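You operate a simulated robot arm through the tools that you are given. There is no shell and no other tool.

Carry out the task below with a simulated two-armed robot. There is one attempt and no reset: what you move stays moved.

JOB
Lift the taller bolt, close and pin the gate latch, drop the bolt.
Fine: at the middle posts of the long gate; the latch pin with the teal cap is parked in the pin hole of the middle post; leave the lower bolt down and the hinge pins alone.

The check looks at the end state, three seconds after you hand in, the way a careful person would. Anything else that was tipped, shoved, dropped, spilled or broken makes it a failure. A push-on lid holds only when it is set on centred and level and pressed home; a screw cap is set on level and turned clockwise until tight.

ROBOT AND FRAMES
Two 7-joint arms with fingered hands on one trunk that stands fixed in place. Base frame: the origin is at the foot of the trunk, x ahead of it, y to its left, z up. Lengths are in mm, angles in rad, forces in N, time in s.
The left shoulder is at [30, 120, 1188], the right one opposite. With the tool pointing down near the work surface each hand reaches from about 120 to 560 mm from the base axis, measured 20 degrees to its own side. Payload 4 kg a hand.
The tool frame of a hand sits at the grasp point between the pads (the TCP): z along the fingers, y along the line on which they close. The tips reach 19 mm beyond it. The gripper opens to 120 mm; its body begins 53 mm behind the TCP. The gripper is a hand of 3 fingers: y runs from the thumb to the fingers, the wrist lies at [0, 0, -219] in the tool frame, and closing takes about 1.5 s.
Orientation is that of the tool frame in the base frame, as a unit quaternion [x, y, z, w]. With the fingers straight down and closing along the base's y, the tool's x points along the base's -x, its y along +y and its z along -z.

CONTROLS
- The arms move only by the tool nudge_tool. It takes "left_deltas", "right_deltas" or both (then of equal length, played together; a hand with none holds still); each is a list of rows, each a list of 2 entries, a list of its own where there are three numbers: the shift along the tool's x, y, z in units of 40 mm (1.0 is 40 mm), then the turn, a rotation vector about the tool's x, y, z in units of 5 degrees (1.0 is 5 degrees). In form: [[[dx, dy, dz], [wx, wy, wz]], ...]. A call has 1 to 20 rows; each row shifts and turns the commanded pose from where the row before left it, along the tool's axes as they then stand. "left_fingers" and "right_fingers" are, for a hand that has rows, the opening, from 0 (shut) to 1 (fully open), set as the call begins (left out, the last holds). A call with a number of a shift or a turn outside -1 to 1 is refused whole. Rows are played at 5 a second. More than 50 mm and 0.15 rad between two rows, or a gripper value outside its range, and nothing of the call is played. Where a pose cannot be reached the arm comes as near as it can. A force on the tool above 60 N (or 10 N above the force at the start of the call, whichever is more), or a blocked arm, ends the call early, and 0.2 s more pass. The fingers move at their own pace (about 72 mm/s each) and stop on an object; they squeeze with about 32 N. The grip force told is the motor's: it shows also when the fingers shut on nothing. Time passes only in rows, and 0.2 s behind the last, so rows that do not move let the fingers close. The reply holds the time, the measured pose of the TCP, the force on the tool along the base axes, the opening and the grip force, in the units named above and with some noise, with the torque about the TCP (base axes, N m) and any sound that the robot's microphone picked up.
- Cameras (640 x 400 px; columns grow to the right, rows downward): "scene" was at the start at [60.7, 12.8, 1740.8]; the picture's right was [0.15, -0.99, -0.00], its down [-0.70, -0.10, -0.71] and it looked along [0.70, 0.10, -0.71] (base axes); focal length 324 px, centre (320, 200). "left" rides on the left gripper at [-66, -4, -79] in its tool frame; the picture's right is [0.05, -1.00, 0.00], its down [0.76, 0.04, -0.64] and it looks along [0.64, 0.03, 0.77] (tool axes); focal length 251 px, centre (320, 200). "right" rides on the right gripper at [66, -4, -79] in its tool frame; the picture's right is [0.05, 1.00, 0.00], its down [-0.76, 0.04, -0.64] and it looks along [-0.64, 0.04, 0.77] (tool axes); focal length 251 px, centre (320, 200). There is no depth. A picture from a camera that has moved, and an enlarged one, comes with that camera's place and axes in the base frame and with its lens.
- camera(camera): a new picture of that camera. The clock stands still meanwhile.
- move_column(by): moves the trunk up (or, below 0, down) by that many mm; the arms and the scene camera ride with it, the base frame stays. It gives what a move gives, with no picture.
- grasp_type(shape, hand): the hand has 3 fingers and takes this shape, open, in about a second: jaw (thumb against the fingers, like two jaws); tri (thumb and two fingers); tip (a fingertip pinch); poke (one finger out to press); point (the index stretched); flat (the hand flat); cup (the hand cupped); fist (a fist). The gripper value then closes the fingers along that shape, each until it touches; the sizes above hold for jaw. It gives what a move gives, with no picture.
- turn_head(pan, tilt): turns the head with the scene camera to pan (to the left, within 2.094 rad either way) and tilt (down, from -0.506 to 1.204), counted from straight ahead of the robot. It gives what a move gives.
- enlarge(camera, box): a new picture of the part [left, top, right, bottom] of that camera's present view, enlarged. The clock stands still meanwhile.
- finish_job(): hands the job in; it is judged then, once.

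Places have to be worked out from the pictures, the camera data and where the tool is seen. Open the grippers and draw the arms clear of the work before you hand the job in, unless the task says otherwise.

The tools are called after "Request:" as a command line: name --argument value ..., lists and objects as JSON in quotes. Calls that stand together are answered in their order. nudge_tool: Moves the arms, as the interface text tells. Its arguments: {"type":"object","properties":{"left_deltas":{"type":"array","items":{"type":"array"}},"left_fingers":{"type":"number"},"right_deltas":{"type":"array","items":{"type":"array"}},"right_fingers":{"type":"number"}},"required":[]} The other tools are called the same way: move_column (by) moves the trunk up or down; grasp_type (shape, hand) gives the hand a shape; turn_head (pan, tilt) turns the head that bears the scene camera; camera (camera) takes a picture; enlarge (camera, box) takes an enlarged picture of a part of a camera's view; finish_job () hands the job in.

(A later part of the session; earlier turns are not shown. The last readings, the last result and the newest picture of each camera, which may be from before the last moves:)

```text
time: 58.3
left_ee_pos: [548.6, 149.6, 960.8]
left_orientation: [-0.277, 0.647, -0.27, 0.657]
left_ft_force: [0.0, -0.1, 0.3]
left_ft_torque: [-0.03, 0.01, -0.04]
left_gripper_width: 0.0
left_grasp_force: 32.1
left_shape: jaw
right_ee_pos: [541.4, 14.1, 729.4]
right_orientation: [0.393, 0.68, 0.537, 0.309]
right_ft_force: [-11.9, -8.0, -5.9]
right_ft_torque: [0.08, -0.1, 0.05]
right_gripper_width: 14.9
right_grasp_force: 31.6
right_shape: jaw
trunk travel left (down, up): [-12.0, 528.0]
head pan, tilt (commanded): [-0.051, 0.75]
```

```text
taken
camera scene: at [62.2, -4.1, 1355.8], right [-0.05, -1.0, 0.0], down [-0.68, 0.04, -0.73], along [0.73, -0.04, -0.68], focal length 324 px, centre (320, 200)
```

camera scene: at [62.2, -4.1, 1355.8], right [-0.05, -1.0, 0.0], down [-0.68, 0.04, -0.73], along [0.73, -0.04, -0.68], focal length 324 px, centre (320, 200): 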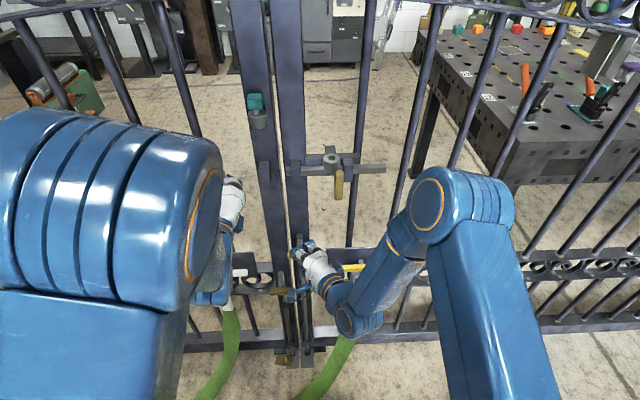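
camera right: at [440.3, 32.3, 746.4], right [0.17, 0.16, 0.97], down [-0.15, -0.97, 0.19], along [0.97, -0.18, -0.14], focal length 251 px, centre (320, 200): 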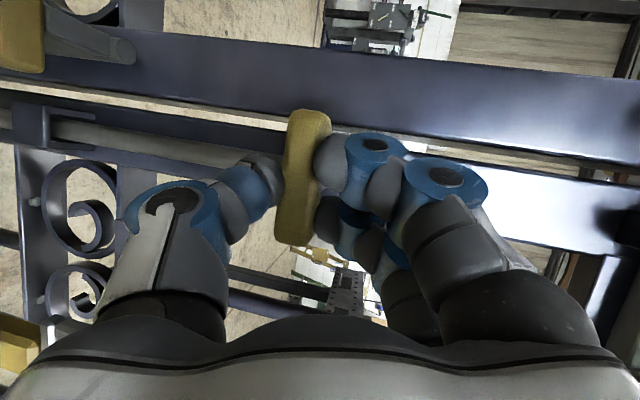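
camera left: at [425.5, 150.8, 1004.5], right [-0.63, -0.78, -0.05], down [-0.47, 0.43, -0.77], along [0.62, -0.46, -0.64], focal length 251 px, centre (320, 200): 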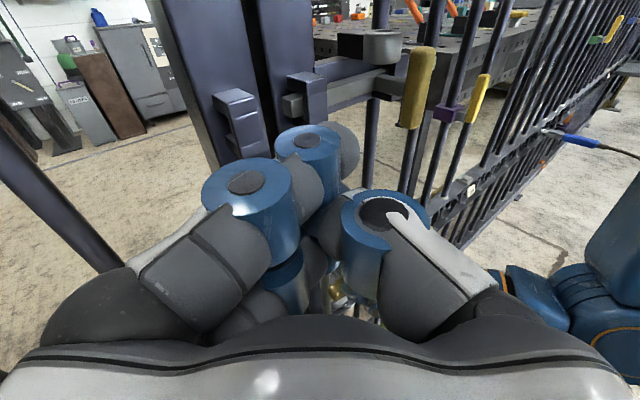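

Rolling −45° swings the left elbow outward, so that is the lever. To give the left arm more room I also yaw the right hand a further 25° around the raised bolt's grip, which moves the right forearm to the right.

Request:
nudge_tool --right_deltas '[[[-0.02, 0, 0], [0, 0.973, -0.23]], [[-0.02, 0, 0], [0, 0.973, -0.23]], [[-0.02, 0, 0], [0, 0.973, -0.23]], [[-0.02, 0, 0], [0, 0.973, -0.23]], [[-0.02, 0, 0], [0, 0.973, -0.23]]]'

Request:
camera --camera "scene"

Request:
camera --camera "right"

```text
time: 59.5
left_ee_pos: [550.1, 150.0, 960.1]
left_orientation: [-0.278, 0.647, -0.27, 0.657]
left_ft_force: [-0.3, -0.9, -0.4]
left_ft_torque: [0.0, 0.03, 0.0]
left_gripper_width: 0.0
left_grasp_force: 31.9
left_shape: jaw
right_ee_pos: [544.2, 13.0, 730.4]
right_orientation: [0.236, 0.749, 0.592, 0.184]
right_ft_force: [-12.0, 3.9, -13.0]
right_ft_torque: [0.21, -0.03, -0.3]
right_gripper_width: 14.7
right_grasp_force: 32.5
right_shape: jaw
trunk travel left (down, up): [-12.0, 528.0]
head pan, tilt (commanded): [-0.051, 0.75]
```

```text
taken
camera scene: at [62.9, -3.0, 1355.8], right [-0.05, -1.0, 0.0], down [-0.68, 0.03, -0.73], along [0.73, -0.04, -0.68], focal length 324 px, centre (320, 200)
```

scene: 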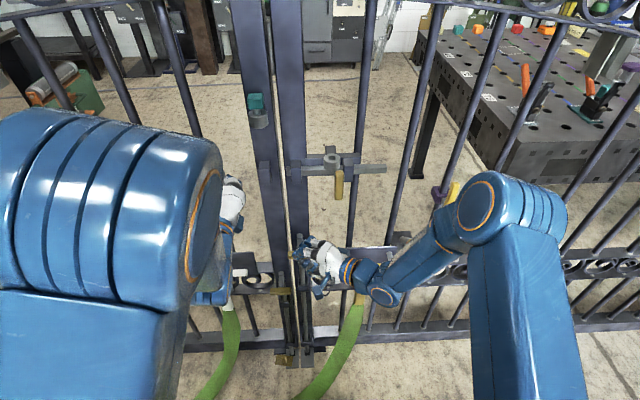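

```text
taken
camera right: at [443.8, -14.6, 745.9], right [0.09, 0.22, 0.97], down [0.28, -0.94, 0.19], along [0.96, 0.25, -0.15], focal length 251 px, centre (320, 200)
```

right: 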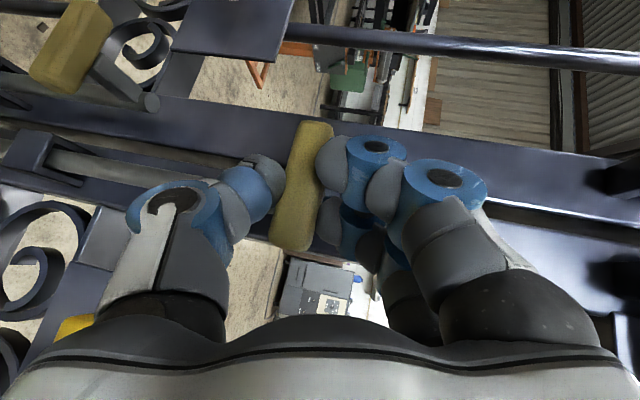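

The bolt is still held and the right forearm is now far to the right, so the middle is open. I unroll the left hand while bringing it to about [515, 40, 925] in front of the latch and check its elbow.

Request:
nudge_tool --left_deltas '[[[0.285, -0.148, -0.097], [0, 0, 1]], [[0.27, -0.17, -0.097], [0, 0, 1]], [[0.255, -0.195, -0.097], [0, 0, 1]], [[0.2375, -0.215, -0.097], [0, 0, 1]], [[0.2175, -0.235, -0.097], [0, 0, 1]], [[0.195, -0.2525, -0.097], [0, 0, 1]], [[0.1725, -0.27, -0.097], [0, 0, 1]], [[0.15, -0.2825, -0.097], [0, 0, 1]], [[0.1225, -0.295, -0.097], [0, 0, 1]]]'

Request:
camera --camera "scene"

Request:
camera --camera "left"

```text
time: 61.5
left_ee_pos: [515.8, 40.0, 924.6]
left_orientation: [-0.008, 0.704, 0.003, 0.71]
left_ft_force: [1.5, 0.8, -0.5]
left_ft_torque: [0.0, -0.02, -0.01]
left_gripper_width: 0.1
left_grasp_force: 31.7
left_shape: jaw
right_ee_pos: [543.0, 11.8, 729.2]
right_orientation: [0.237, 0.748, 0.592, 0.185]
right_ft_force: [-15.1, 5.6, -14.4]
right_ft_torque: [0.24, 0.08, -0.21]
right_gripper_width: 14.4
right_grasp_force: 32.3
right_shape: jaw
trunk travel left (down, up): [-12.0, 528.0]
head pan, tilt (commanded): [-0.051, 0.75]
```

```text
taken
camera scene: at [62.8, -2.8, 1355.8], right [-0.05, -1.0, 0.0], down [-0.68, 0.03, -0.73], along [0.73, -0.04, -0.68], focal length 324 px, centre (320, 200)
```

scene: 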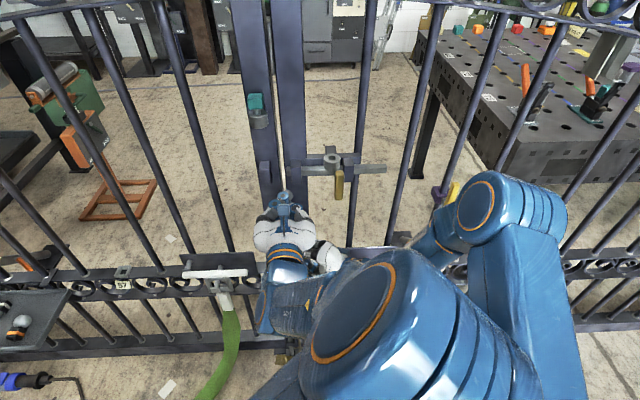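

```text
taken
camera left: at [436.1, 35.6, 991.3], right [0.02, -1.0, -0.05], down [-0.64, 0.03, -0.77], along [0.77, 0.04, -0.64], focal length 251 px, centre (320, 200)
```

left: 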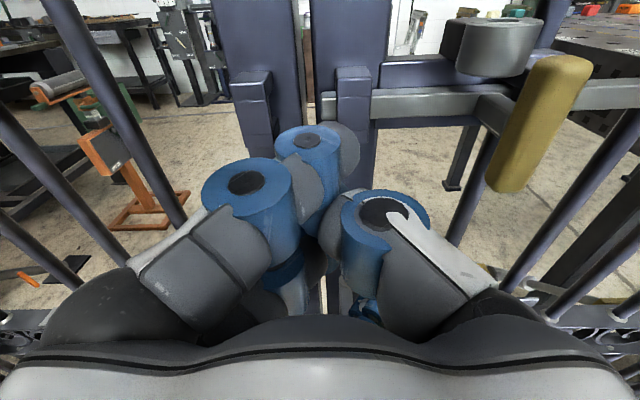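

At zero roll the left wrist is near its end of travel and throws the elbow inward; turning the roll further negative relaxes it. I roll the left hand −90° in place and look.

Request:
nudge_tool --left_deltas '[[[0, 0, 0], [0, 0, -1]], [[0, 0, 0], [0, 0, -1]], [[0, 0, 0], [0, 0, -1]], [[0, 0, 0], [0, 0, -1]], [[0, 0, 0], [0, 0, -1]], [[0, 0, 0], [0, 0, -1]], [[0, 0, 0], [0, 0, -1]], [[0, 0, 0], [0, 0, -1]], [[0, 0, 0], [0, 0, -1]], [[0, 0, 0], [0, 0, -1]], [[0, 0, 0], [0, 0, -1]], [[0, 0, 0], [0, 0, -1]], [[0, 0, 0], [0, 0, -1]], [[0, 0, 0], [0, 0, -1]], [[0, 0, 0], [0, 0, -1]], [[0, 0, 0], [0, 0, -1]], [[0, 0, 0], [0, 0, -1]], [[0, 0, 0], [0, 0, -1]]]'

Request:
camera --camera "scene"

```text
time: 65.3
left_ee_pos: [521.8, 36.7, 962.8]
left_orientation: [-0.504, 0.495, -0.497, 0.505]
left_ft_force: [0.1, 0.5, 0.0]
left_ft_torque: [0.01, -0.02, 0.0]
left_gripper_width: 0.0
left_grasp_force: 32.1
left_shape: jaw
left hand out of reach, approached as far as the arm can: row 17, 18
right_ee_pos: [544.0, 12.6, 729.7]
right_orientation: [0.237, 0.748, 0.591, 0.185]
right_ft_force: [-15.6, 5.8, -14.6]
right_ft_torque: [0.25, 0.11, -0.2]
right_gripper_width: 14.5
right_grasp_force: 32.3
right_shape: jaw
trunk travel left (down, up): [-12.0, 528.0]
head pan, tilt (commanded): [-0.051, 0.75]
```

```text
taken
camera scene: at [62.8, -2.7, 1355.8], right [-0.05, -1.0, 0.0], down [-0.68, 0.03, -0.73], along [0.73, -0.04, -0.68], focal length 324 px, centre (320, 200)
```

scene: 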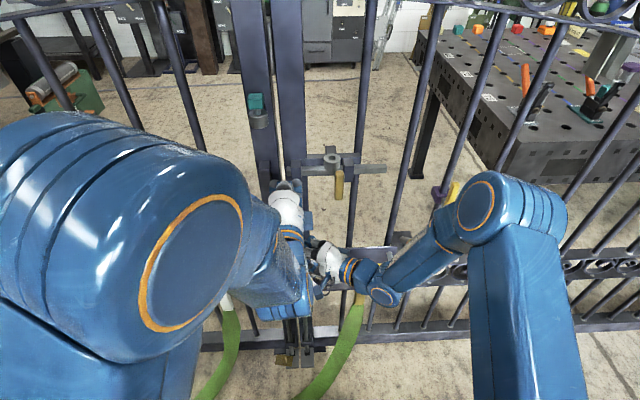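

The elbow is now outside. I will use a hand pitched about 45–60° for pin and latch, where the arm is more stretched: first I pitch the left hand down 45° while raising it to about [540, 80, 1050].

Request:
nudge_tool --left_deltas '[[[-0.12, -0.2425, 0.05], [-1, 0, 0]], [[-0.12, -0.246, 0.028], [-1, 0, 0]], [[-0.12, -0.2475, 0.007], [-1, 0, 0]], [[-0.12, -0.247, -0.015], [-1, 0, 0]], [[-0.12, -0.245, -0.036], [-1, 0, 0]], [[-0.12, -0.24, -0.057], [-1, 0, 0]], [[-0.12, -0.235, -0.078], [-1, 0, 0]], [[-0.12, -0.227, -0.098], [-1, 0, 0]], [[-0.12, -0.2175, -0.118], [-1, 0, 0]]]'

Request:
camera --camera "scene"

```text
time: 67.3
left_ee_pos: [536.1, 80.9, 1050.2]
left_orientation: [0.659, -0.646, 0.273, -0.272]
left_ft_force: [-0.2, -0.4, -0.6]
left_ft_torque: [0.01, -0.02, 0.0]
left_gripper_width: 0.0
left_grasp_force: 32.0
left_shape: jaw
right_ee_pos: [542.7, 10.5, 729.9]
right_orientation: [0.237, 0.748, 0.591, 0.185]
right_ft_force: [-14.4, 5.3, -15.6]
right_ft_torque: [0.25, 0.1, -0.15]
right_gripper_width: 14.5
right_grasp_force: 32.2
right_shape: jaw
trunk travel left (down, up): [-12.0, 528.0]
head pan, tilt (commanded): [-0.051, 0.75]
```

```text
taken
camera scene: at [62.8, -2.7, 1355.8], right [-0.05, -1.0, 0.0], down [-0.68, 0.03, -0.73], along [0.73, -0.04, -0.68], focal length 324 px, centre (320, 200)
```

scene: 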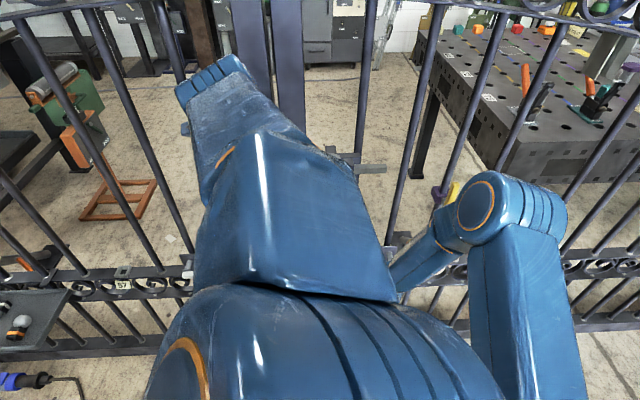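

The left arm now reaches forward with its elbow back near the trunk, clear of the right arm. I unroll the left hand by +45° and check again.

Request:
nudge_tool --left_deltas '[[[0, 0, 0], [0, 0, 1]], [[0, 0, 0], [0, 0, 1]], [[0, 0, 0], [0, 0, 1]], [[0, 0, 0], [0, 0, 1]], [[0, 0, 0], [0, 0, 1]], [[0, 0, 0], [0, 0, 1]], [[0, 0, 0], [0, 0, 1]], [[0, 0, 0], [0, 0, 1]], [[0, 0, 0], [0, 0, 1]]]'

Request:
camera --camera "scene"

```text
time: 69.3
left_ee_pos: [536.6, 80.5, 1049.6]
left_orientation: [-0.359, 0.849, -0.15, 0.357]
left_ft_force: [-0.7, -1.3, -0.3]
left_ft_torque: [-0.01, 0.03, 0.01]
left_gripper_width: 0.0
left_grasp_force: 31.7
left_shape: jaw
right_ee_pos: [544.0, 11.1, 730.4]
right_orientation: [0.237, 0.748, 0.592, 0.184]
right_ft_force: [-14.0, 5.2, -15.7]
right_ft_torque: [0.22, 0.09, -0.18]
right_gripper_width: 14.5
right_grasp_force: 32.1
right_shape: jaw
trunk travel left (down, up): [-12.0, 528.0]
head pan, tilt (commanded): [-0.051, 0.75]
```

```text
taken
camera scene: at [62.8, -2.8, 1355.8], right [-0.05, -1.0, 0.0], down [-0.68, 0.03, -0.73], along [0.73, -0.04, -0.68], focal length 324 px, centre (320, 200)
```

scene: 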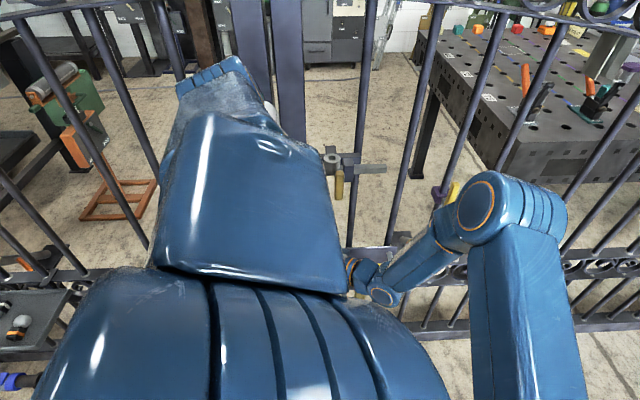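

The elbow moved outward this time. I continue the remaining +45° of roll.

Request:
nudge_tool --left_deltas '[[[0, 0, 0], [0, 0, 1]], [[0, 0, 0], [0, 0, 1]], [[0, 0, 0], [0, 0, 1]], [[0, 0, 0], [0, 0, 1]], [[0, 0, 0], [0, 0, 1]], [[0, 0, 0], [0, 0, 1]], [[0, 0, 0], [0, 0, 1]], [[0, 0, 0], [0, 0, 1]], [[0, 0, 0], [0, 0, 1]]]'

Request:
camera --camera "scene"

Request:
camera --camera "left"

```text
time: 71.3
left_ee_pos: [536.8, 81.8, 1049.5]
left_orientation: [-0.008, 0.923, 0.0, 0.386]
left_ft_force: [-0.6, -0.5, 0.0]
left_ft_torque: [0.0, -0.02, 0.0]
left_gripper_width: 0.2
left_grasp_force: 32.0
left_shape: jaw
right_ee_pos: [543.1, 12.2, 730.6]
right_orientation: [0.236, 0.748, 0.592, 0.185]
right_ft_force: [-14.0, 5.3, -16.0]
right_ft_torque: [0.22, 0.09, -0.13]
right_gripper_width: 14.4
right_grasp_force: 31.9
right_shape: jaw
trunk travel left (down, up): [-12.0, 528.0]
head pan, tilt (commanded): [-0.051, 0.75]
```

```text
taken
camera scene: at [62.8, -2.7, 1355.8], right [-0.05, -1.0, 0.0], down [-0.68, 0.03, -0.73], along [0.73, -0.04, -0.68], focal length 324 px, centre (320, 200)
```

scene: 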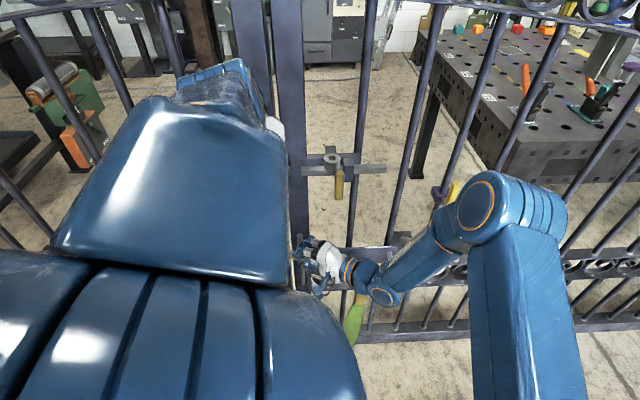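

```text
taken
camera left: at [528.0, 78.2, 1151.9], right [-0.02, -1.0, -0.03], down [-1.0, 0.03, -0.09], along [0.09, 0.03, -1.0], focal length 251 px, centre (320, 200)
```

left: 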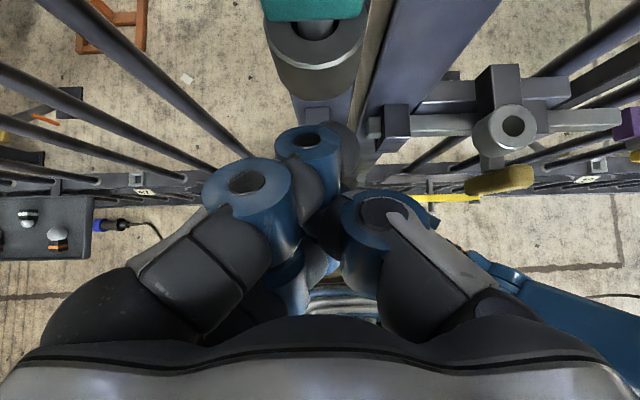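

Now the left arm is well placed: elbow outside, hand pitched 45°, and its camera looks straight down onto pin and latch. I enlarge that view to see how tube, bar and handle relate.

Request:
enlarge --camera "left" --box '[360, 50, 552, 210]'

Request:
enlarge --camera "left" --box '[230, 0, 422, 120]'

Request:
enlarge --camera "scene" --box '[280, 130, 408, 210]'

```text
2.50 times, centred on (456, 130) of left
camera zoom: at [528.0, 78.2, 1151.9], right [-0.02, -1.0, -0.03], down [-1.0, 0.03, -0.09], along [0.09, 0.03, -1.0], focal length 629 px, centre (-20, 375)
```

zoom: 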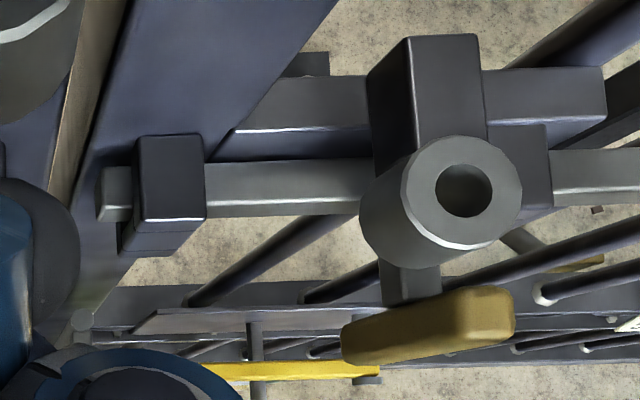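

```text
3.33 times, centred on (326, 60) of left
camera zoom: at [528.0, 78.2, 1151.9], right [-0.02, -1.0, -0.03], down [-1.0, 0.03, -0.09], along [0.09, 0.03, -1.0], focal length 838 px, centre (300, 667)
```

zoom: 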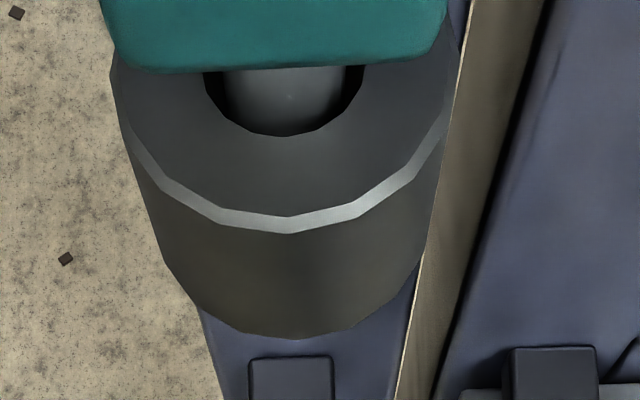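

```text
5.00 times, centred on (344, 170) of scene
camera zoom: at [62.8, -2.7, 1355.8], right [-0.05, -1.0, 0.0], down [-0.68, 0.03, -0.73], along [0.73, -0.04, -0.68], focal length 1622 px, centre (200, 350)
```

zoom: 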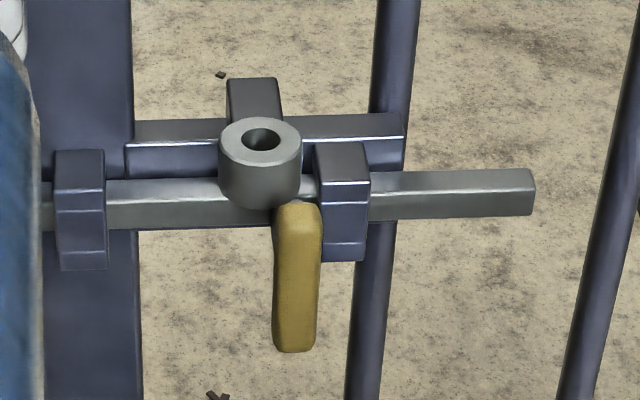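

The straight-down view confirms the tube stands over the bar with the handle arm passing under it. I open the left fingers to about 54 mm and move to a point up-front of the latch handle, [506, -66, 957].

Request:
nudge_tool --left_deltas '[[[0.367, -0.6175, 0.18], [0, 0, 0]], [[0.367, -0.6175, 0.18], [0, 0, 0]], [[0.367, -0.6175, 0.18], [0, 0, 0]], [[0.367, -0.6175, 0.18], [0, 0, 0]], [[0.367, -0.6175, 0.18], [0, 0, 0]], [[0.367, -0.6175, 0.18], [0, 0, 0]]]' --left_fingers 0.45

Request:
camera --camera "left"

Request:
camera --camera "scene"

```text
time: 72.7
left_ee_pos: [518.1, -52.3, 953.8]
left_orientation: [-0.029, 0.925, -0.006, 0.379]
left_ft_force: [0.0, 1.0, 0.0]
left_ft_torque: [-0.01, 0.01, -0.02]
left_gripper_width: 53.8
left_grasp_force: 0.1
left_shape: jaw
right_ee_pos: [543.3, 12.6, 730.6]
right_orientation: [0.237, 0.749, 0.591, 0.184]
right_ft_force: [-15.1, 4.0, -14.1]
right_ft_torque: [0.21, 0.11, -0.14]
right_gripper_width: 14.5
right_grasp_force: 32.0
right_shape: jaw
trunk travel left (down, up): [-12.0, 528.0]
head pan, tilt (commanded): [-0.051, 0.75]
```

```text
taken
camera left: at [510.1, -53.1, 1057.5], right [0.01, -1.0, 0.0], down [-1.0, -0.01, -0.08], along [0.08, 0.01, -1.0], focal length 251 px, centre (320, 200)
```

left: 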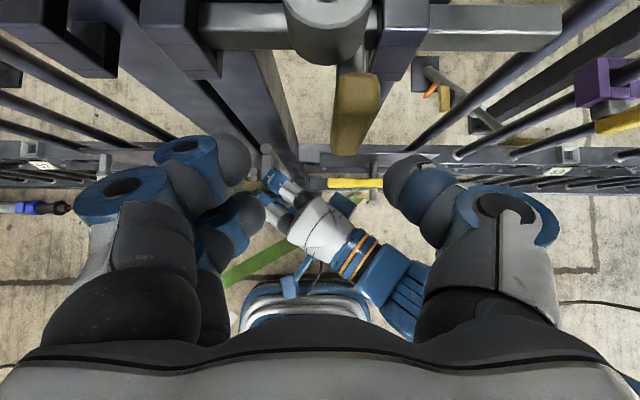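

```text
taken
camera scene: at [63.0, -3.0, 1355.8], right [-0.05, -1.0, 0.0], down [-0.68, 0.03, -0.73], along [0.73, -0.04, -0.68], focal length 324 px, centre (320, 200)
```

scene: 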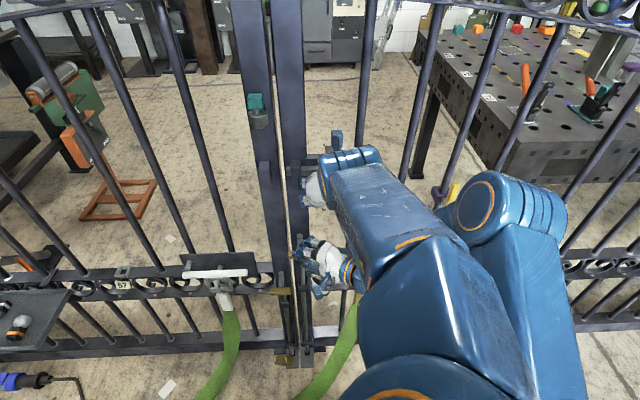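

The left forearm has swung across and lies close to the right elbow. I pause with a still row to see whether the pose settles and whether anything is in contact.

Request:
nudge_tool --left_deltas '[[[0, 0, 0], [0, 0, 0]], [[0, 0, 0], [0, 0, 0]]]'

Request:
enlarge --camera "scene" --box '[280, 120, 600, 320]'

```text
time: 73.3
left_ee_pos: [517.1, -52.6, 954.8]
left_orientation: [-0.029, 0.925, -0.004, 0.38]
left_ft_force: [-0.5, -0.7, 0.7]
left_ft_torque: [0.01, 0.01, -0.02]
left_gripper_width: 53.7
left_grasp_force: 0.1
left_shape: jaw
right_ee_pos: [542.4, 11.6, 731.1]
right_orientation: [0.237, 0.748, 0.592, 0.184]
right_ft_force: [-14.8, 6.2, -14.8]
right_ft_torque: [0.22, 0.06, -0.14]
right_gripper_width: 14.6
right_grasp_force: 31.8
right_shape: jaw
trunk travel left (down, up): [-12.0, 528.0]
head pan, tilt (commanded): [-0.051, 0.75]
```

```text
2.00 times, centred on (440, 220) of scene
camera zoom: at [62.9, -2.8, 1355.8], right [-0.05, -1.0, 0.0], down [-0.68, 0.03, -0.73], along [0.73, -0.04, -0.68], focal length 649 px, centre (80, 160)
```

zoom: 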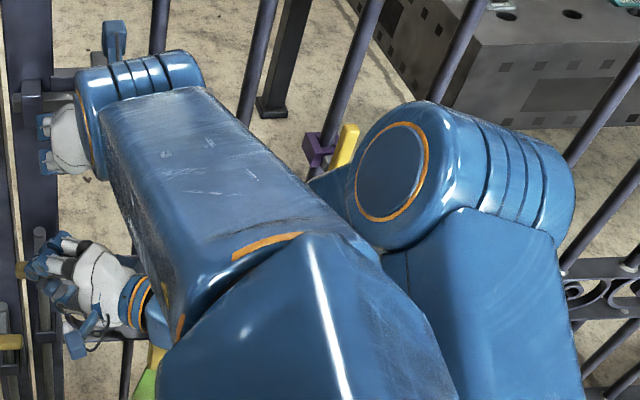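

The forearm seems to be resting against the right elbow, so I back out the same way to [537, 82, 1050]; I will instead keep the left wrist on its own side and yaw the hand.

Request:
nudge_tool --left_deltas '[[[-0.367, 0.6, -0.18], [0, 0, 0]], [[-0.367, 0.6, -0.18], [0, 0, 0]], [[-0.367, 0.6, -0.18], [0, 0, 0]], [[-0.367, 0.6, -0.18], [0, 0, 0]], [[-0.367, 0.6, -0.18], [0, 0, 0]], [[-0.3, 0.5, -0.2], [0, 0, 0]]]'

Request:
camera --camera "scene"

```text
time: 74.7
left_ee_pos: [535.2, 72.5, 1046.9]
left_orientation: [-0.008, 0.923, -0.002, 0.386]
left_ft_force: [0.3, -0.4, 0.1]
left_ft_torque: [-0.03, -0.01, -0.01]
left_gripper_width: 53.8
left_grasp_force: 0.1
left_shape: jaw
right_ee_pos: [543.9, 11.2, 730.3]
right_orientation: [0.237, 0.748, 0.592, 0.185]
right_ft_force: [-13.6, 5.3, -14.9]
right_ft_torque: [0.24, 0.1, -0.14]
right_gripper_width: 14.4
right_grasp_force: 31.6
right_shape: jaw
trunk travel left (down, up): [-12.0, 528.0]
head pan, tilt (commanded): [-0.051, 0.75]
```

```text
taken
camera scene: at [62.8, -2.7, 1355.8], right [-0.05, -1.0, 0.0], down [-0.68, 0.03, -0.73], along [0.73, -0.04, -0.68], focal length 324 px, centre (320, 200)
```

scene: 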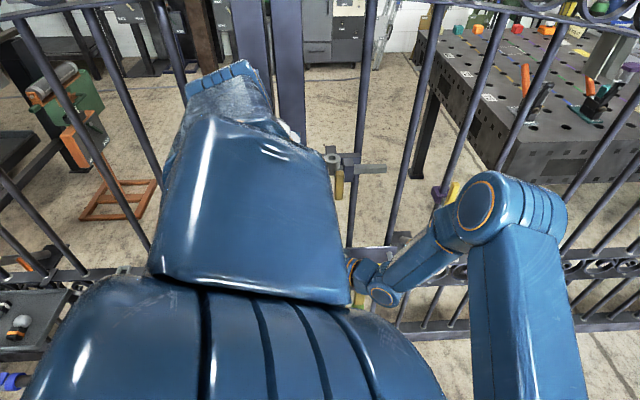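

Back at y 72 the pose is exact again. I now yaw the left hand 40° to the right about its own wrist (wrist staying at y ≈ 72), and look at what the elbow does.

Request:
nudge_tool --left_deltas '[[[0, -0.34, 0], [0.71, 0, 0.7]], [[0, -0.34, 0], [0.71, 0, 0.7]], [[0, -0.34, 0], [0.71, 0, 0.7]], [[0, -0.34, 0], [0.71, 0, 0.7]], [[0, -0.34, 0], [0.71, 0, 0.7]], [[0, -0.34, 0], [0.71, 0, 0.7]], [[0, -0.34, 0], [0.71, 0, 0.7]], [[0, -0.34, 0], [0.71, 0, 0.7]]]'

Request:
camera --camera "scene"

Request:
camera --camera "left"

```text
time: 76.5
left_ee_pos: [506.6, -29.2, 1049.1]
left_orientation: [0.307, 0.868, -0.132, 0.367]
left_ft_force: [-0.6, -0.2, -0.3]
left_ft_torque: [-0.02, 0.02, 0.04]
left_gripper_width: 53.8
left_grasp_force: 0.1
left_shape: jaw
right_ee_pos: [543.6, 11.5, 729.7]
right_orientation: [0.236, 0.748, 0.592, 0.185]
right_ft_force: [-14.2, 5.0, -14.8]
right_ft_torque: [0.21, 0.09, -0.11]
right_gripper_width: 14.1
right_grasp_force: 31.7
right_shape: jaw
trunk travel left (down, up): [-12.0, 528.0]
head pan, tilt (commanded): [-0.051, 0.75]
```

```text
taken
camera scene: at [62.9, -2.8, 1355.8], right [-0.05, -1.0, 0.0], down [-0.68, 0.03, -0.73], along [0.73, -0.04, -0.68], focal length 324 px, centre (320, 200)
```

scene: 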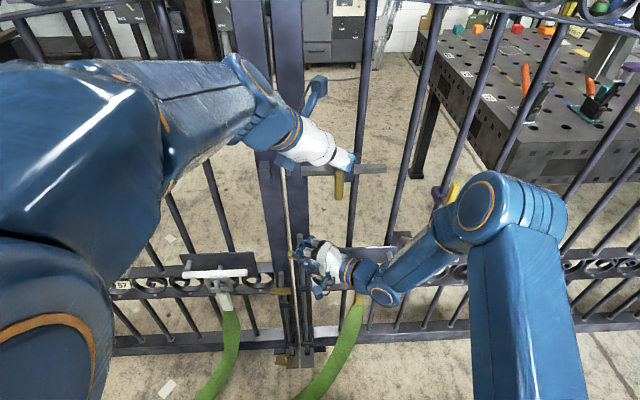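

```text
taken
camera left: at [496.0, -24.8, 1151.7], right [-0.66, -0.75, -0.03], down [-0.75, 0.66, -0.1], along [0.1, -0.04, -0.99], focal length 251 px, centre (320, 200)
```

left: 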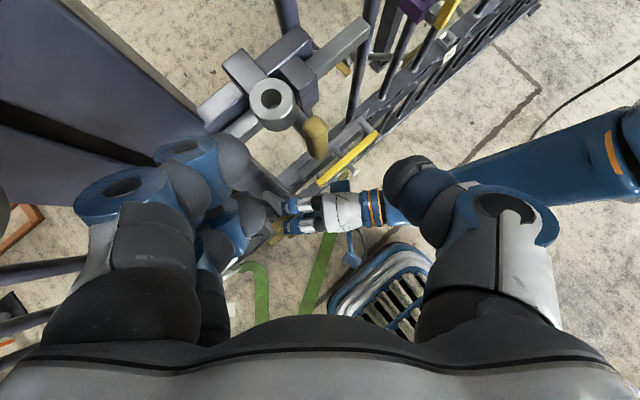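

Now the left elbow is far out to the left and the middle is free: this is the posture to use. With the fingers shut I take the left hand to the right of the latch handle, first to about [505, -108, 985].

Request:
nudge_tool --left_deltas '[[[0.1, -0.52, 0.66], [0, 0, 0]], [[0.1, -0.52, 0.66], [0, 0, 0]], [[0.1, -0.52, 0.66], [0, 0, 0]]]' --left_fingers 0.0

Request:
camera --camera "scene"

Request:
camera --camera "left"

```text
time: 77.3
left_ee_pos: [506.3, -108.4, 984.9]
left_orientation: [0.307, 0.869, -0.132, 0.365]
left_ft_force: [-0.2, 0.8, 0.3]
left_ft_torque: [-0.02, 0.05, 0.0]
left_gripper_width: 0.1
left_grasp_force: 29.7
left_shape: jaw
right_ee_pos: [544.6, 12.7, 732.1]
right_orientation: [0.238, 0.748, 0.592, 0.185]
right_ft_force: [-15.5, 3.8, -14.4]
right_ft_torque: [0.22, 0.1, -0.17]
right_gripper_width: 14.1
right_grasp_force: 32.0
right_shape: jaw
trunk travel left (down, up): [-12.0, 528.0]
head pan, tilt (commanded): [-0.051, 0.75]
```

```text
taken
camera scene: at [63.0, -2.9, 1355.8], right [-0.05, -1.0, 0.0], down [-0.68, 0.03, -0.73], along [0.73, -0.04, -0.68], focal length 324 px, centre (320, 200)
```

scene: 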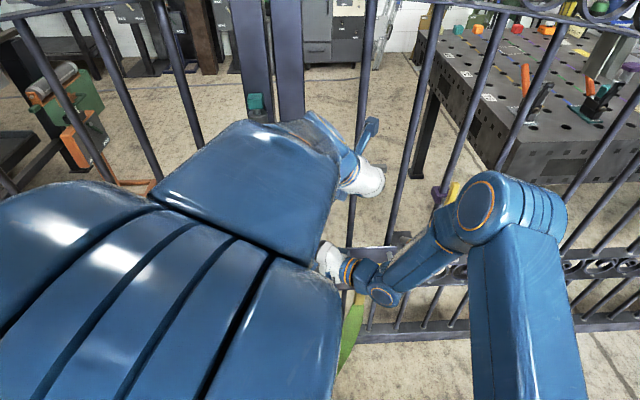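

```text
taken
camera left: at [495.9, -103.8, 1087.0], right [-0.66, -0.75, -0.03], down [-0.75, 0.66, -0.1], along [0.1, -0.04, -0.99], focal length 251 px, centre (320, 200)
```

left: 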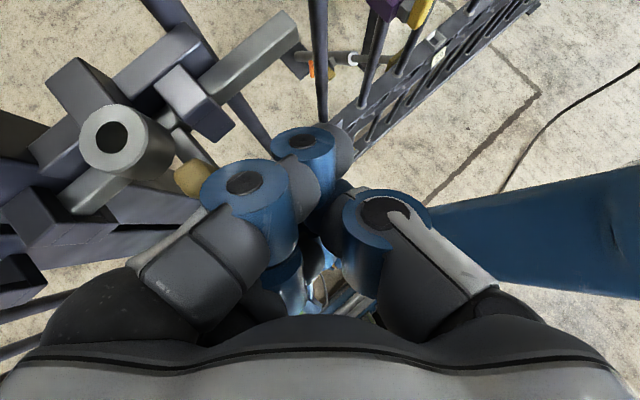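

The pose is exact, and the camera puts the handle grip at about [559, -68]. I lower and advance to [532, -100, 940], beside the grip's right-rear side.

Request:
nudge_tool --left_deltas '[[[0.26, 0.28, 0.53], [0, 0, 0]], [[0.26, 0.28, 0.53], [0, 0, 0]]]'

Request:
camera --camera "left"

Request:
camera --camera "scene"

```text
time: 77.9
left_ee_pos: [531.2, -100.9, 940.8]
left_orientation: [0.307, 0.869, -0.132, 0.365]
left_ft_force: [0.1, -0.6, -0.8]
left_ft_torque: [0.02, 0.0, -0.02]
left_gripper_width: 0.0
left_grasp_force: 31.8
left_shape: jaw
right_ee_pos: [544.4, 12.0, 730.0]
right_orientation: [0.236, 0.748, 0.592, 0.185]
right_ft_force: [-12.8, 5.2, -17.3]
right_ft_torque: [0.23, 0.08, -0.12]
right_gripper_width: 14.2
right_grasp_force: 32.3
right_shape: jaw
trunk travel left (down, up): [-12.0, 528.0]
head pan, tilt (commanded): [-0.051, 0.75]
```

```text
taken
camera left: at [521.3, -96.2, 1043.0], right [-0.66, -0.75, -0.03], down [-0.75, 0.66, -0.1], along [0.1, -0.04, -0.99], focal length 251 px, centre (320, 200)
```

left: 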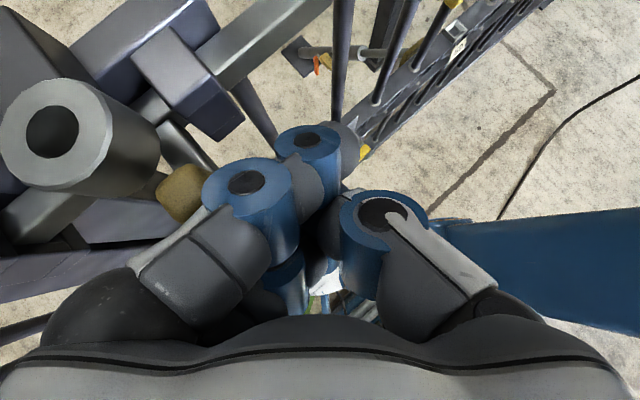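

```text
taken
camera scene: at [62.9, -2.9, 1355.8], right [-0.05, -1.0, 0.0], down [-0.68, 0.03, -0.73], along [0.73, -0.04, -0.68], focal length 324 px, centre (320, 200)
```

scene: 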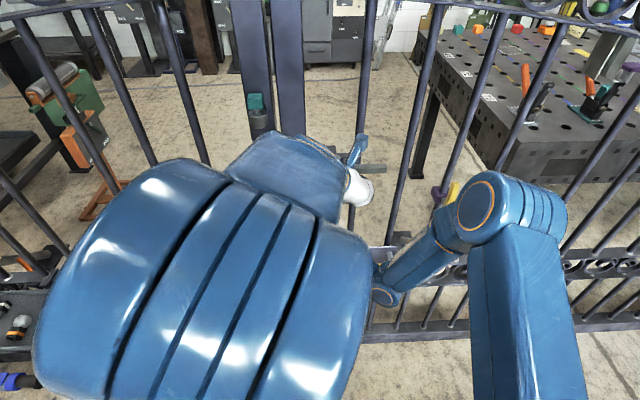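

The closed fingertips stand right beside the grip. I push straight left (+y) 30 mm, watching the force.

Request:
nudge_tool --left_deltas '[[[0.109, 0.194, -0.114], [0, 0, 0]], [[0.109, 0.194, -0.114], [0, 0, 0]], [[0.109, 0.194, -0.114], [0, 0, 0]]]'

Request:
camera --camera "left"

Request:
enlarge --camera "scene" --box '[230, 90, 422, 210]'

```text
time: 78.7
left_ee_pos: [530.2, -70.3, 940.7]
left_orientation: [0.307, 0.869, -0.132, 0.365]
left_ft_force: [-0.3, -0.6, -0.2]
left_ft_torque: [-0.01, -0.02, 0.01]
left_gripper_width: 0.0
left_grasp_force: 32.0
left_shape: jaw
right_ee_pos: [544.8, 12.6, 729.4]
right_orientation: [0.236, 0.749, 0.591, 0.185]
right_ft_force: [-15.3, 5.7, -15.3]
right_ft_torque: [0.21, 0.1, -0.11]
right_gripper_width: 14.3
right_grasp_force: 32.4
right_shape: jaw
trunk travel left (down, up): [-12.0, 528.0]
head pan, tilt (commanded): [-0.051, 0.75]
```

```text
taken
camera left: at [520.8, -65.4, 1043.1], right [-0.66, -0.75, -0.03], down [-0.75, 0.66, -0.1], along [0.1, -0.04, -0.99], focal length 251 px, centre (320, 200)
```

left: 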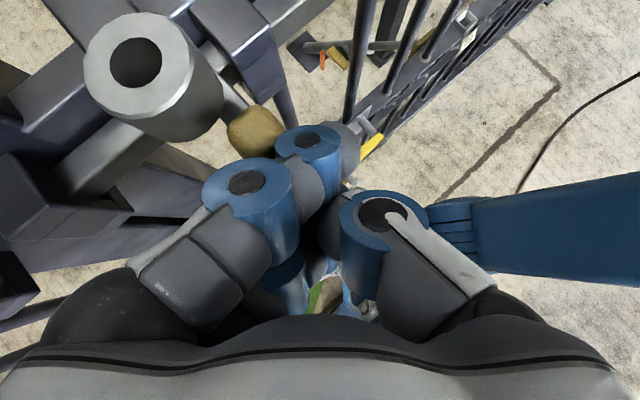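

```text
3.33 times, centred on (326, 150) of scene
camera zoom: at [62.9, -2.8, 1355.8], right [-0.05, -1.0, 0.0], down [-0.68, 0.03, -0.73], along [0.73, -0.04, -0.68], focal length 1081 px, centre (300, 367)
```

zoom: 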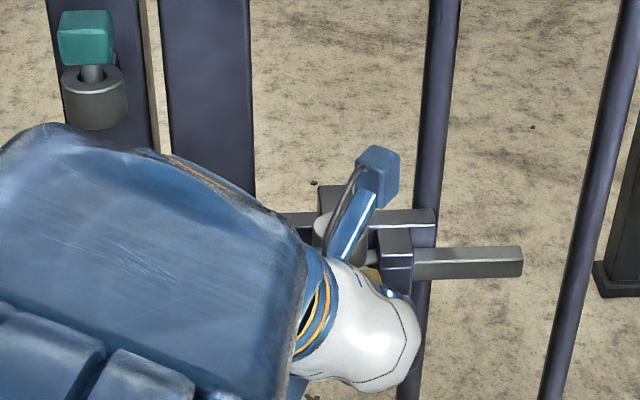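

No contact: the bar has not moved and the fingertips passed in front of the grip, which is at [559, -68]. I go back right, reach about 15 mm further forward and 19 mm lower, and look again.

Request:
nudge_tool --left_deltas '[[[-0.382, -0.68, 0.398], [0, 0, 0]], [[0.085, 0.147, 0.252], [0, 0, 0]], [[0.085, 0.147, 0.252], [0, 0, 0]]]'

Request:
camera --camera "left"

```text
time: 79.5
left_ee_pos: [538.7, -106.9, 925.2]
left_orientation: [0.31, 0.867, -0.135, 0.367]
left_ft_force: [-49.5, -1.3, 20.7]
left_ft_torque: [0.72, -2.28, 1.48]
left_gripper_width: 0.0
left_grasp_force: 32.1
left_shape: jaw
right_ee_pos: [542.7, 10.7, 731.8]
right_orientation: [0.237, 0.748, 0.59, 0.188]
right_ft_force: [8.7, 11.7, -29.6]
right_ft_torque: [0.16, -0.14, -0.01]
right_gripper_width: 12.7
right_grasp_force: 31.4
right_shape: jaw
trunk travel left (down, up): [-12.0, 528.0]
head pan, tilt (commanded): [-0.051, 0.75]
```

```text
taken
camera left: at [528.4, -101.7, 1027.2], right [-0.67, -0.75, -0.03], down [-0.74, 0.66, -0.1], along [0.1, -0.05, -0.99], focal length 251 px, centre (320, 200)
```

left: 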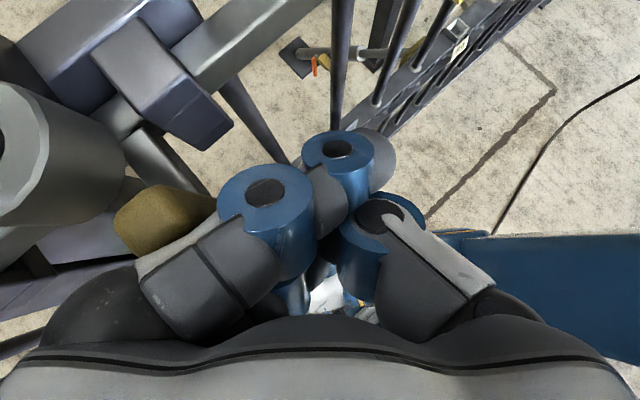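

The fingers are pressing on the grip's front (50 N in x), and since the bolt is up the leaf could swing, so I back off toward the robot at once.

Request:
nudge_tool --left_deltas '[[[-0.17, -0.295, -0.505], [0, 0, 0]], [[0, 0, 0], [0, 0, 0]]]'

Request:
camera --camera "left"

Request:
camera --camera "scene"

Request:
camera --camera "right"

```text
time: 80.1
left_ee_pos: [529.6, -106.1, 941.2]
left_orientation: [0.306, 0.869, -0.13, 0.365]
left_ft_force: [0.1, 0.3, 0.2]
left_ft_torque: [0.0, 0.0, -0.01]
left_gripper_width: 0.0
left_grasp_force: 31.8
left_shape: jaw
right_ee_pos: [544.2, 12.5, 730.2]
right_orientation: [0.237, 0.747, 0.593, 0.184]
right_ft_force: [-14.0, -0.2, -11.2]
right_ft_torque: [0.21, 0.06, -0.05]
right_gripper_width: 13.7
right_grasp_force: 32.2
right_shape: jaw
trunk travel left (down, up): [-12.0, 528.0]
head pan, tilt (commanded): [-0.051, 0.75]
```

```text
taken
camera left: at [520.4, -101.3, 1043.4], right [-0.66, -0.75, -0.03], down [-0.75, 0.66, -0.1], along [0.1, -0.04, -0.99], focal length 251 px, centre (320, 200)
```

left: 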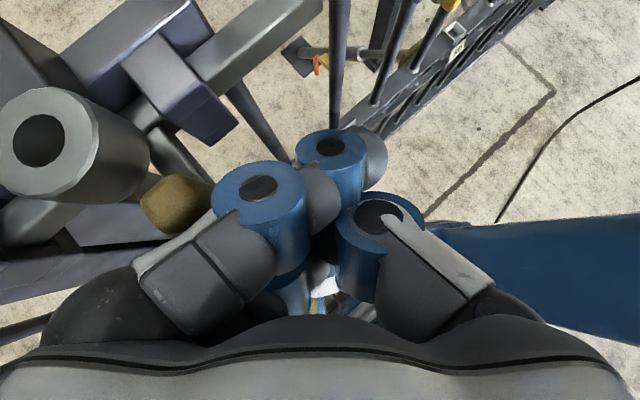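

```text
taken
camera scene: at [62.5, -3.2, 1355.8], right [-0.05, -1.0, 0.0], down [-0.68, 0.03, -0.73], along [0.73, -0.04, -0.68], focal length 324 px, centre (320, 200)
```

scene: 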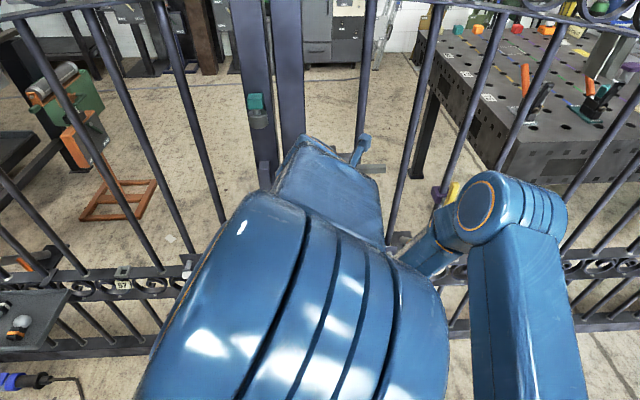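

```text
taken
camera right: at [443.9, -14.8, 746.5], right [0.09, 0.22, 0.97], down [0.27, -0.94, 0.19], along [0.96, 0.25, -0.14], focal length 251 px, centre (320, 200)
```

right: 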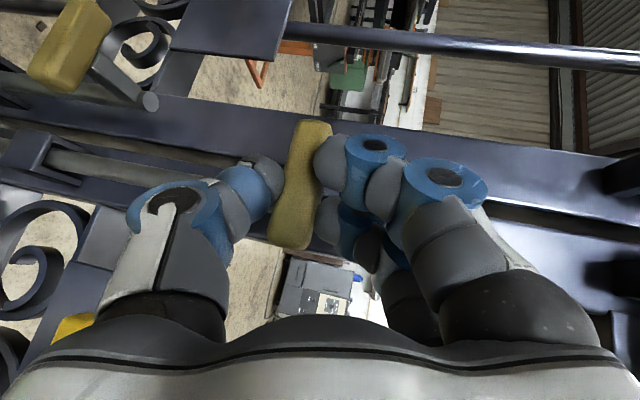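

Everything is back to the earlier readings, so the leaf did not move. The 40° yaw makes the fingers cross in front of the grip, so I back away and reduce the left yaw to about 20°, watching the elbow.

Request:
nudge_tool --left_deltas '[[[0.065, -0.475, -0.75], [0, 0, 0]], [[0, 0, 0], [-0.718, 0, -0.695]], [[0, 0, 0], [-0.718, 0, -0.695]], [[0, 0, 0], [-0.718, 0, -0.695]], [[0, 0, 0], [-0.718, 0, -0.695]]]'

Request:
camera --camera "scene"

Request:
camera --camera "left"

```text
time: 81.3
left_ee_pos: [503.6, -98.5, 962.2]
left_orientation: [0.14, 0.911, -0.07, 0.381]
left_ft_force: [-0.7, 0.1, 0.5]
left_ft_torque: [-0.01, 0.02, 0.01]
left_gripper_width: 0.1
left_grasp_force: 32.2
left_shape: jaw
right_ee_pos: [544.3, 11.1, 730.8]
right_orientation: [0.237, 0.748, 0.592, 0.185]
right_ft_force: [-13.1, 1.3, -10.5]
right_ft_torque: [0.18, 0.05, -0.08]
right_gripper_width: 13.9
right_grasp_force: 32.4
right_shape: jaw
trunk travel left (down, up): [-12.0, 528.0]
head pan, tilt (commanded): [-0.051, 0.75]
```

```text
taken
camera scene: at [62.4, -3.1, 1355.8], right [-0.05, -1.0, 0.0], down [-0.68, 0.03, -0.73], along [0.73, -0.04, -0.68], focal length 324 px, centre (320, 200)
```

scene: 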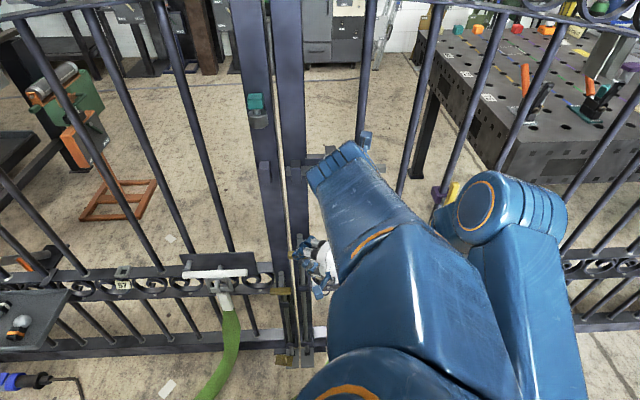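

```text
taken
camera left: at [493.8, -96.8, 1064.3], right [-0.35, -0.94, -0.02], down [-0.93, 0.35, -0.1], along [0.1, -0.02, -1.0], focal length 251 px, centre (320, 200)
```

left: 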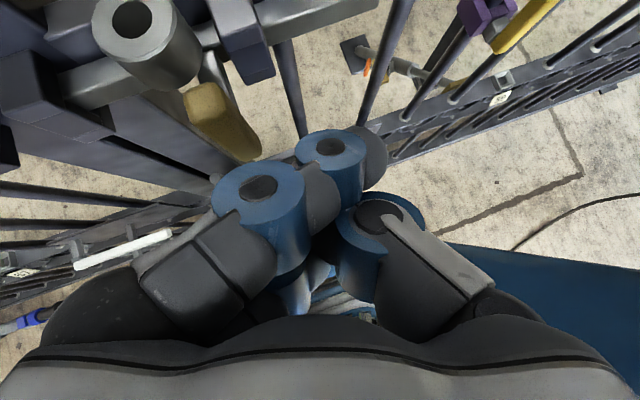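

At 20° yaw the left elbow again nears the right arm, so I return to 40° yaw and come in just short of the former contact, at about [536, -115, 925], to push the grip's right front corner leftward.

Request:
nudge_tool --left_deltas '[[[0, 0, 0], [0.718, 0, 0.695]], [[0, 0, 0], [0.718, 0, 0.695]], [[0, 0, 0], [0.718, 0, 0.695]], [[0, 0, 0], [0.718, 0, 0.695]], [[0.016, -0.298, 0.415], [0, 0, 0]], [[0.008, 0.254, 0.44], [0, 0, 0]], [[0.008, 0.254, 0.44], [0, 0, 0]]]'

Request:
camera --camera "left"

```text
time: 82.9
left_ee_pos: [532.6, -123.5, 923.7]
left_orientation: [0.307, 0.869, -0.131, 0.365]
left_ft_force: [0.1, 0.6, 0.3]
left_ft_torque: [-0.01, 0.04, -0.01]
left_gripper_width: 0.3
left_grasp_force: 31.7
left_shape: jaw
right_ee_pos: [543.6, 11.0, 730.4]
right_orientation: [0.237, 0.748, 0.592, 0.185]
right_ft_force: [-13.1, 1.7, -11.5]
right_ft_torque: [0.2, 0.06, -0.02]
right_gripper_width: 13.7
right_grasp_force: 32.2
right_shape: jaw
trunk travel left (down, up): [-12.0, 528.0]
head pan, tilt (commanded): [-0.051, 0.75]
```

```text
taken
camera left: at [523.7, -119.5, 1025.8], right [-0.66, -0.75, -0.03], down [-0.75, 0.66, -0.1], along [0.1, -0.04, -0.99], focal length 251 px, centre (320, 200)
```

left: 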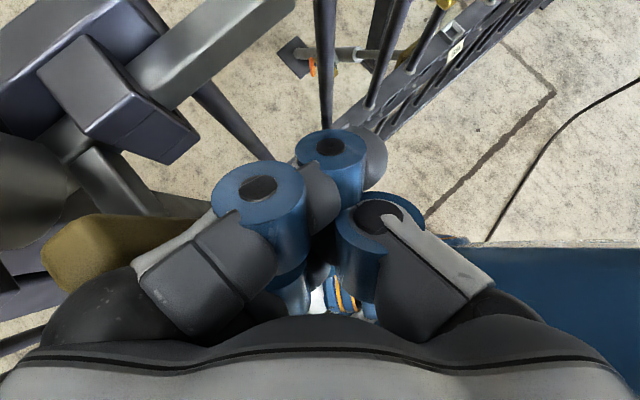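

The hand is free at [533, -123, 924] with the grip to its left. I advance 9 mm and then push left in 8 mm steps, watching the force.

Request:
nudge_tool --left_deltas '[[[-0.122, 0.142, 0.125], [0, 0, 0]], [[0.087, 0.155, -0.091], [0, 0, 0]], [[0.087, 0.155, -0.091], [0, 0, 0]]]'

Request:
camera --camera "left"

```text
time: 83.7
left_ee_pos: [539.5, -108.0, 925.7]
left_orientation: [0.309, 0.868, -0.134, 0.366]
left_ft_force: [-23.9, -4.6, 12.7]
left_ft_torque: [0.74, -1.08, 0.93]
left_gripper_width: 0.0
left_grasp_force: 32.1
left_shape: jaw
right_ee_pos: [543.1, 10.9, 731.7]
right_orientation: [0.237, 0.748, 0.591, 0.186]
right_ft_force: [-0.6, 8.8, -22.1]
right_ft_torque: [0.13, -0.04, -0.07]
right_gripper_width: 13.5
right_grasp_force: 32.2
right_shape: jaw
trunk travel left (down, up): [-12.0, 528.0]
head pan, tilt (commanded): [-0.051, 0.75]
```

```text
taken
camera left: at [529.7, -103.4, 1027.7], right [-0.66, -0.75, -0.03], down [-0.74, 0.66, -0.1], along [0.1, -0.04, -0.99], focal length 251 px, centre (320, 200)
```

left: 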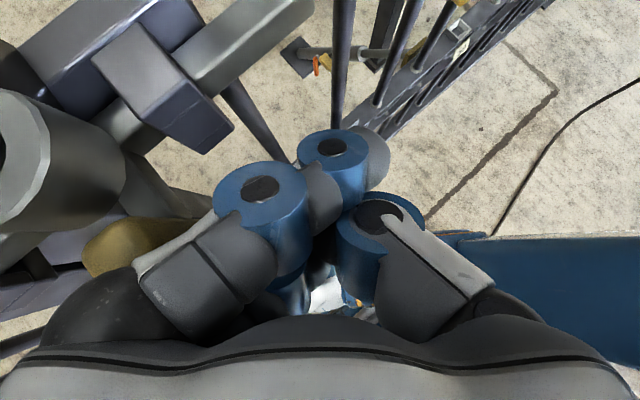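

The contact is at the grip's corner: about 22 N sideways plus friction from my forward move. I push further left with a slight retreat in x to see if the bar starts sliding.

Request:
nudge_tool --left_deltas '[[[0.114, 0.124, -0.119], [0, 0, 0]], [[0.1, 0.14, -0.105], [0, 0, 0]]]'

Request:
camera --camera "left"

Request:
enlarge --camera "scene" --box '[230, 90, 422, 210]'

```text
time: 84.3
left_ee_pos: [537.6, -90.0, 922.3]
left_orientation: [0.306, 0.87, -0.131, 0.364]
left_ft_force: [-8.5, -4.1, 0.5]
left_ft_torque: [0.21, -0.4, 0.31]
left_gripper_width: 0.0
left_grasp_force: 32.1
left_shape: jaw
right_ee_pos: [544.1, 11.6, 732.6]
right_orientation: [0.237, 0.748, 0.592, 0.185]
right_ft_force: [-9.8, 3.8, -14.8]
right_ft_torque: [0.22, -0.01, -0.03]
right_gripper_width: 13.7
right_grasp_force: 31.4
right_shape: jaw
trunk travel left (down, up): [-12.0, 528.0]
head pan, tilt (commanded): [-0.051, 0.75]
```

```text
taken
camera left: at [528.3, -85.3, 1025.3], right [-0.66, -0.75, -0.03], down [-0.75, 0.66, -0.1], along [0.09, -0.04, -0.99], focal length 251 px, centre (320, 200)
```

left: 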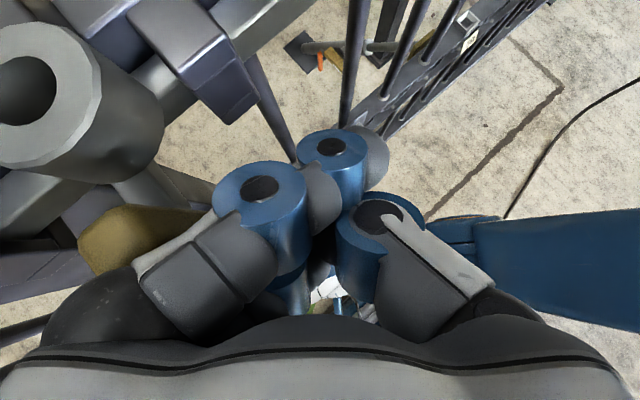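

```text
3.33 times, centred on (326, 150) of scene
camera zoom: at [62.0, -3.4, 1355.8], right [-0.05, -1.0, 0.0], down [-0.68, 0.03, -0.73], along [0.73, -0.04, -0.68], focal length 1081 px, centre (300, 367)
```

zoom: 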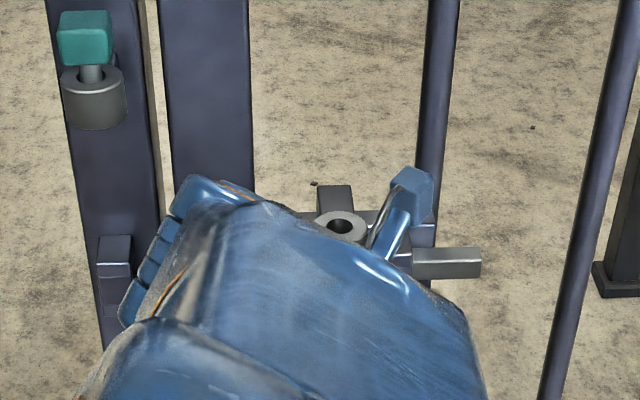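

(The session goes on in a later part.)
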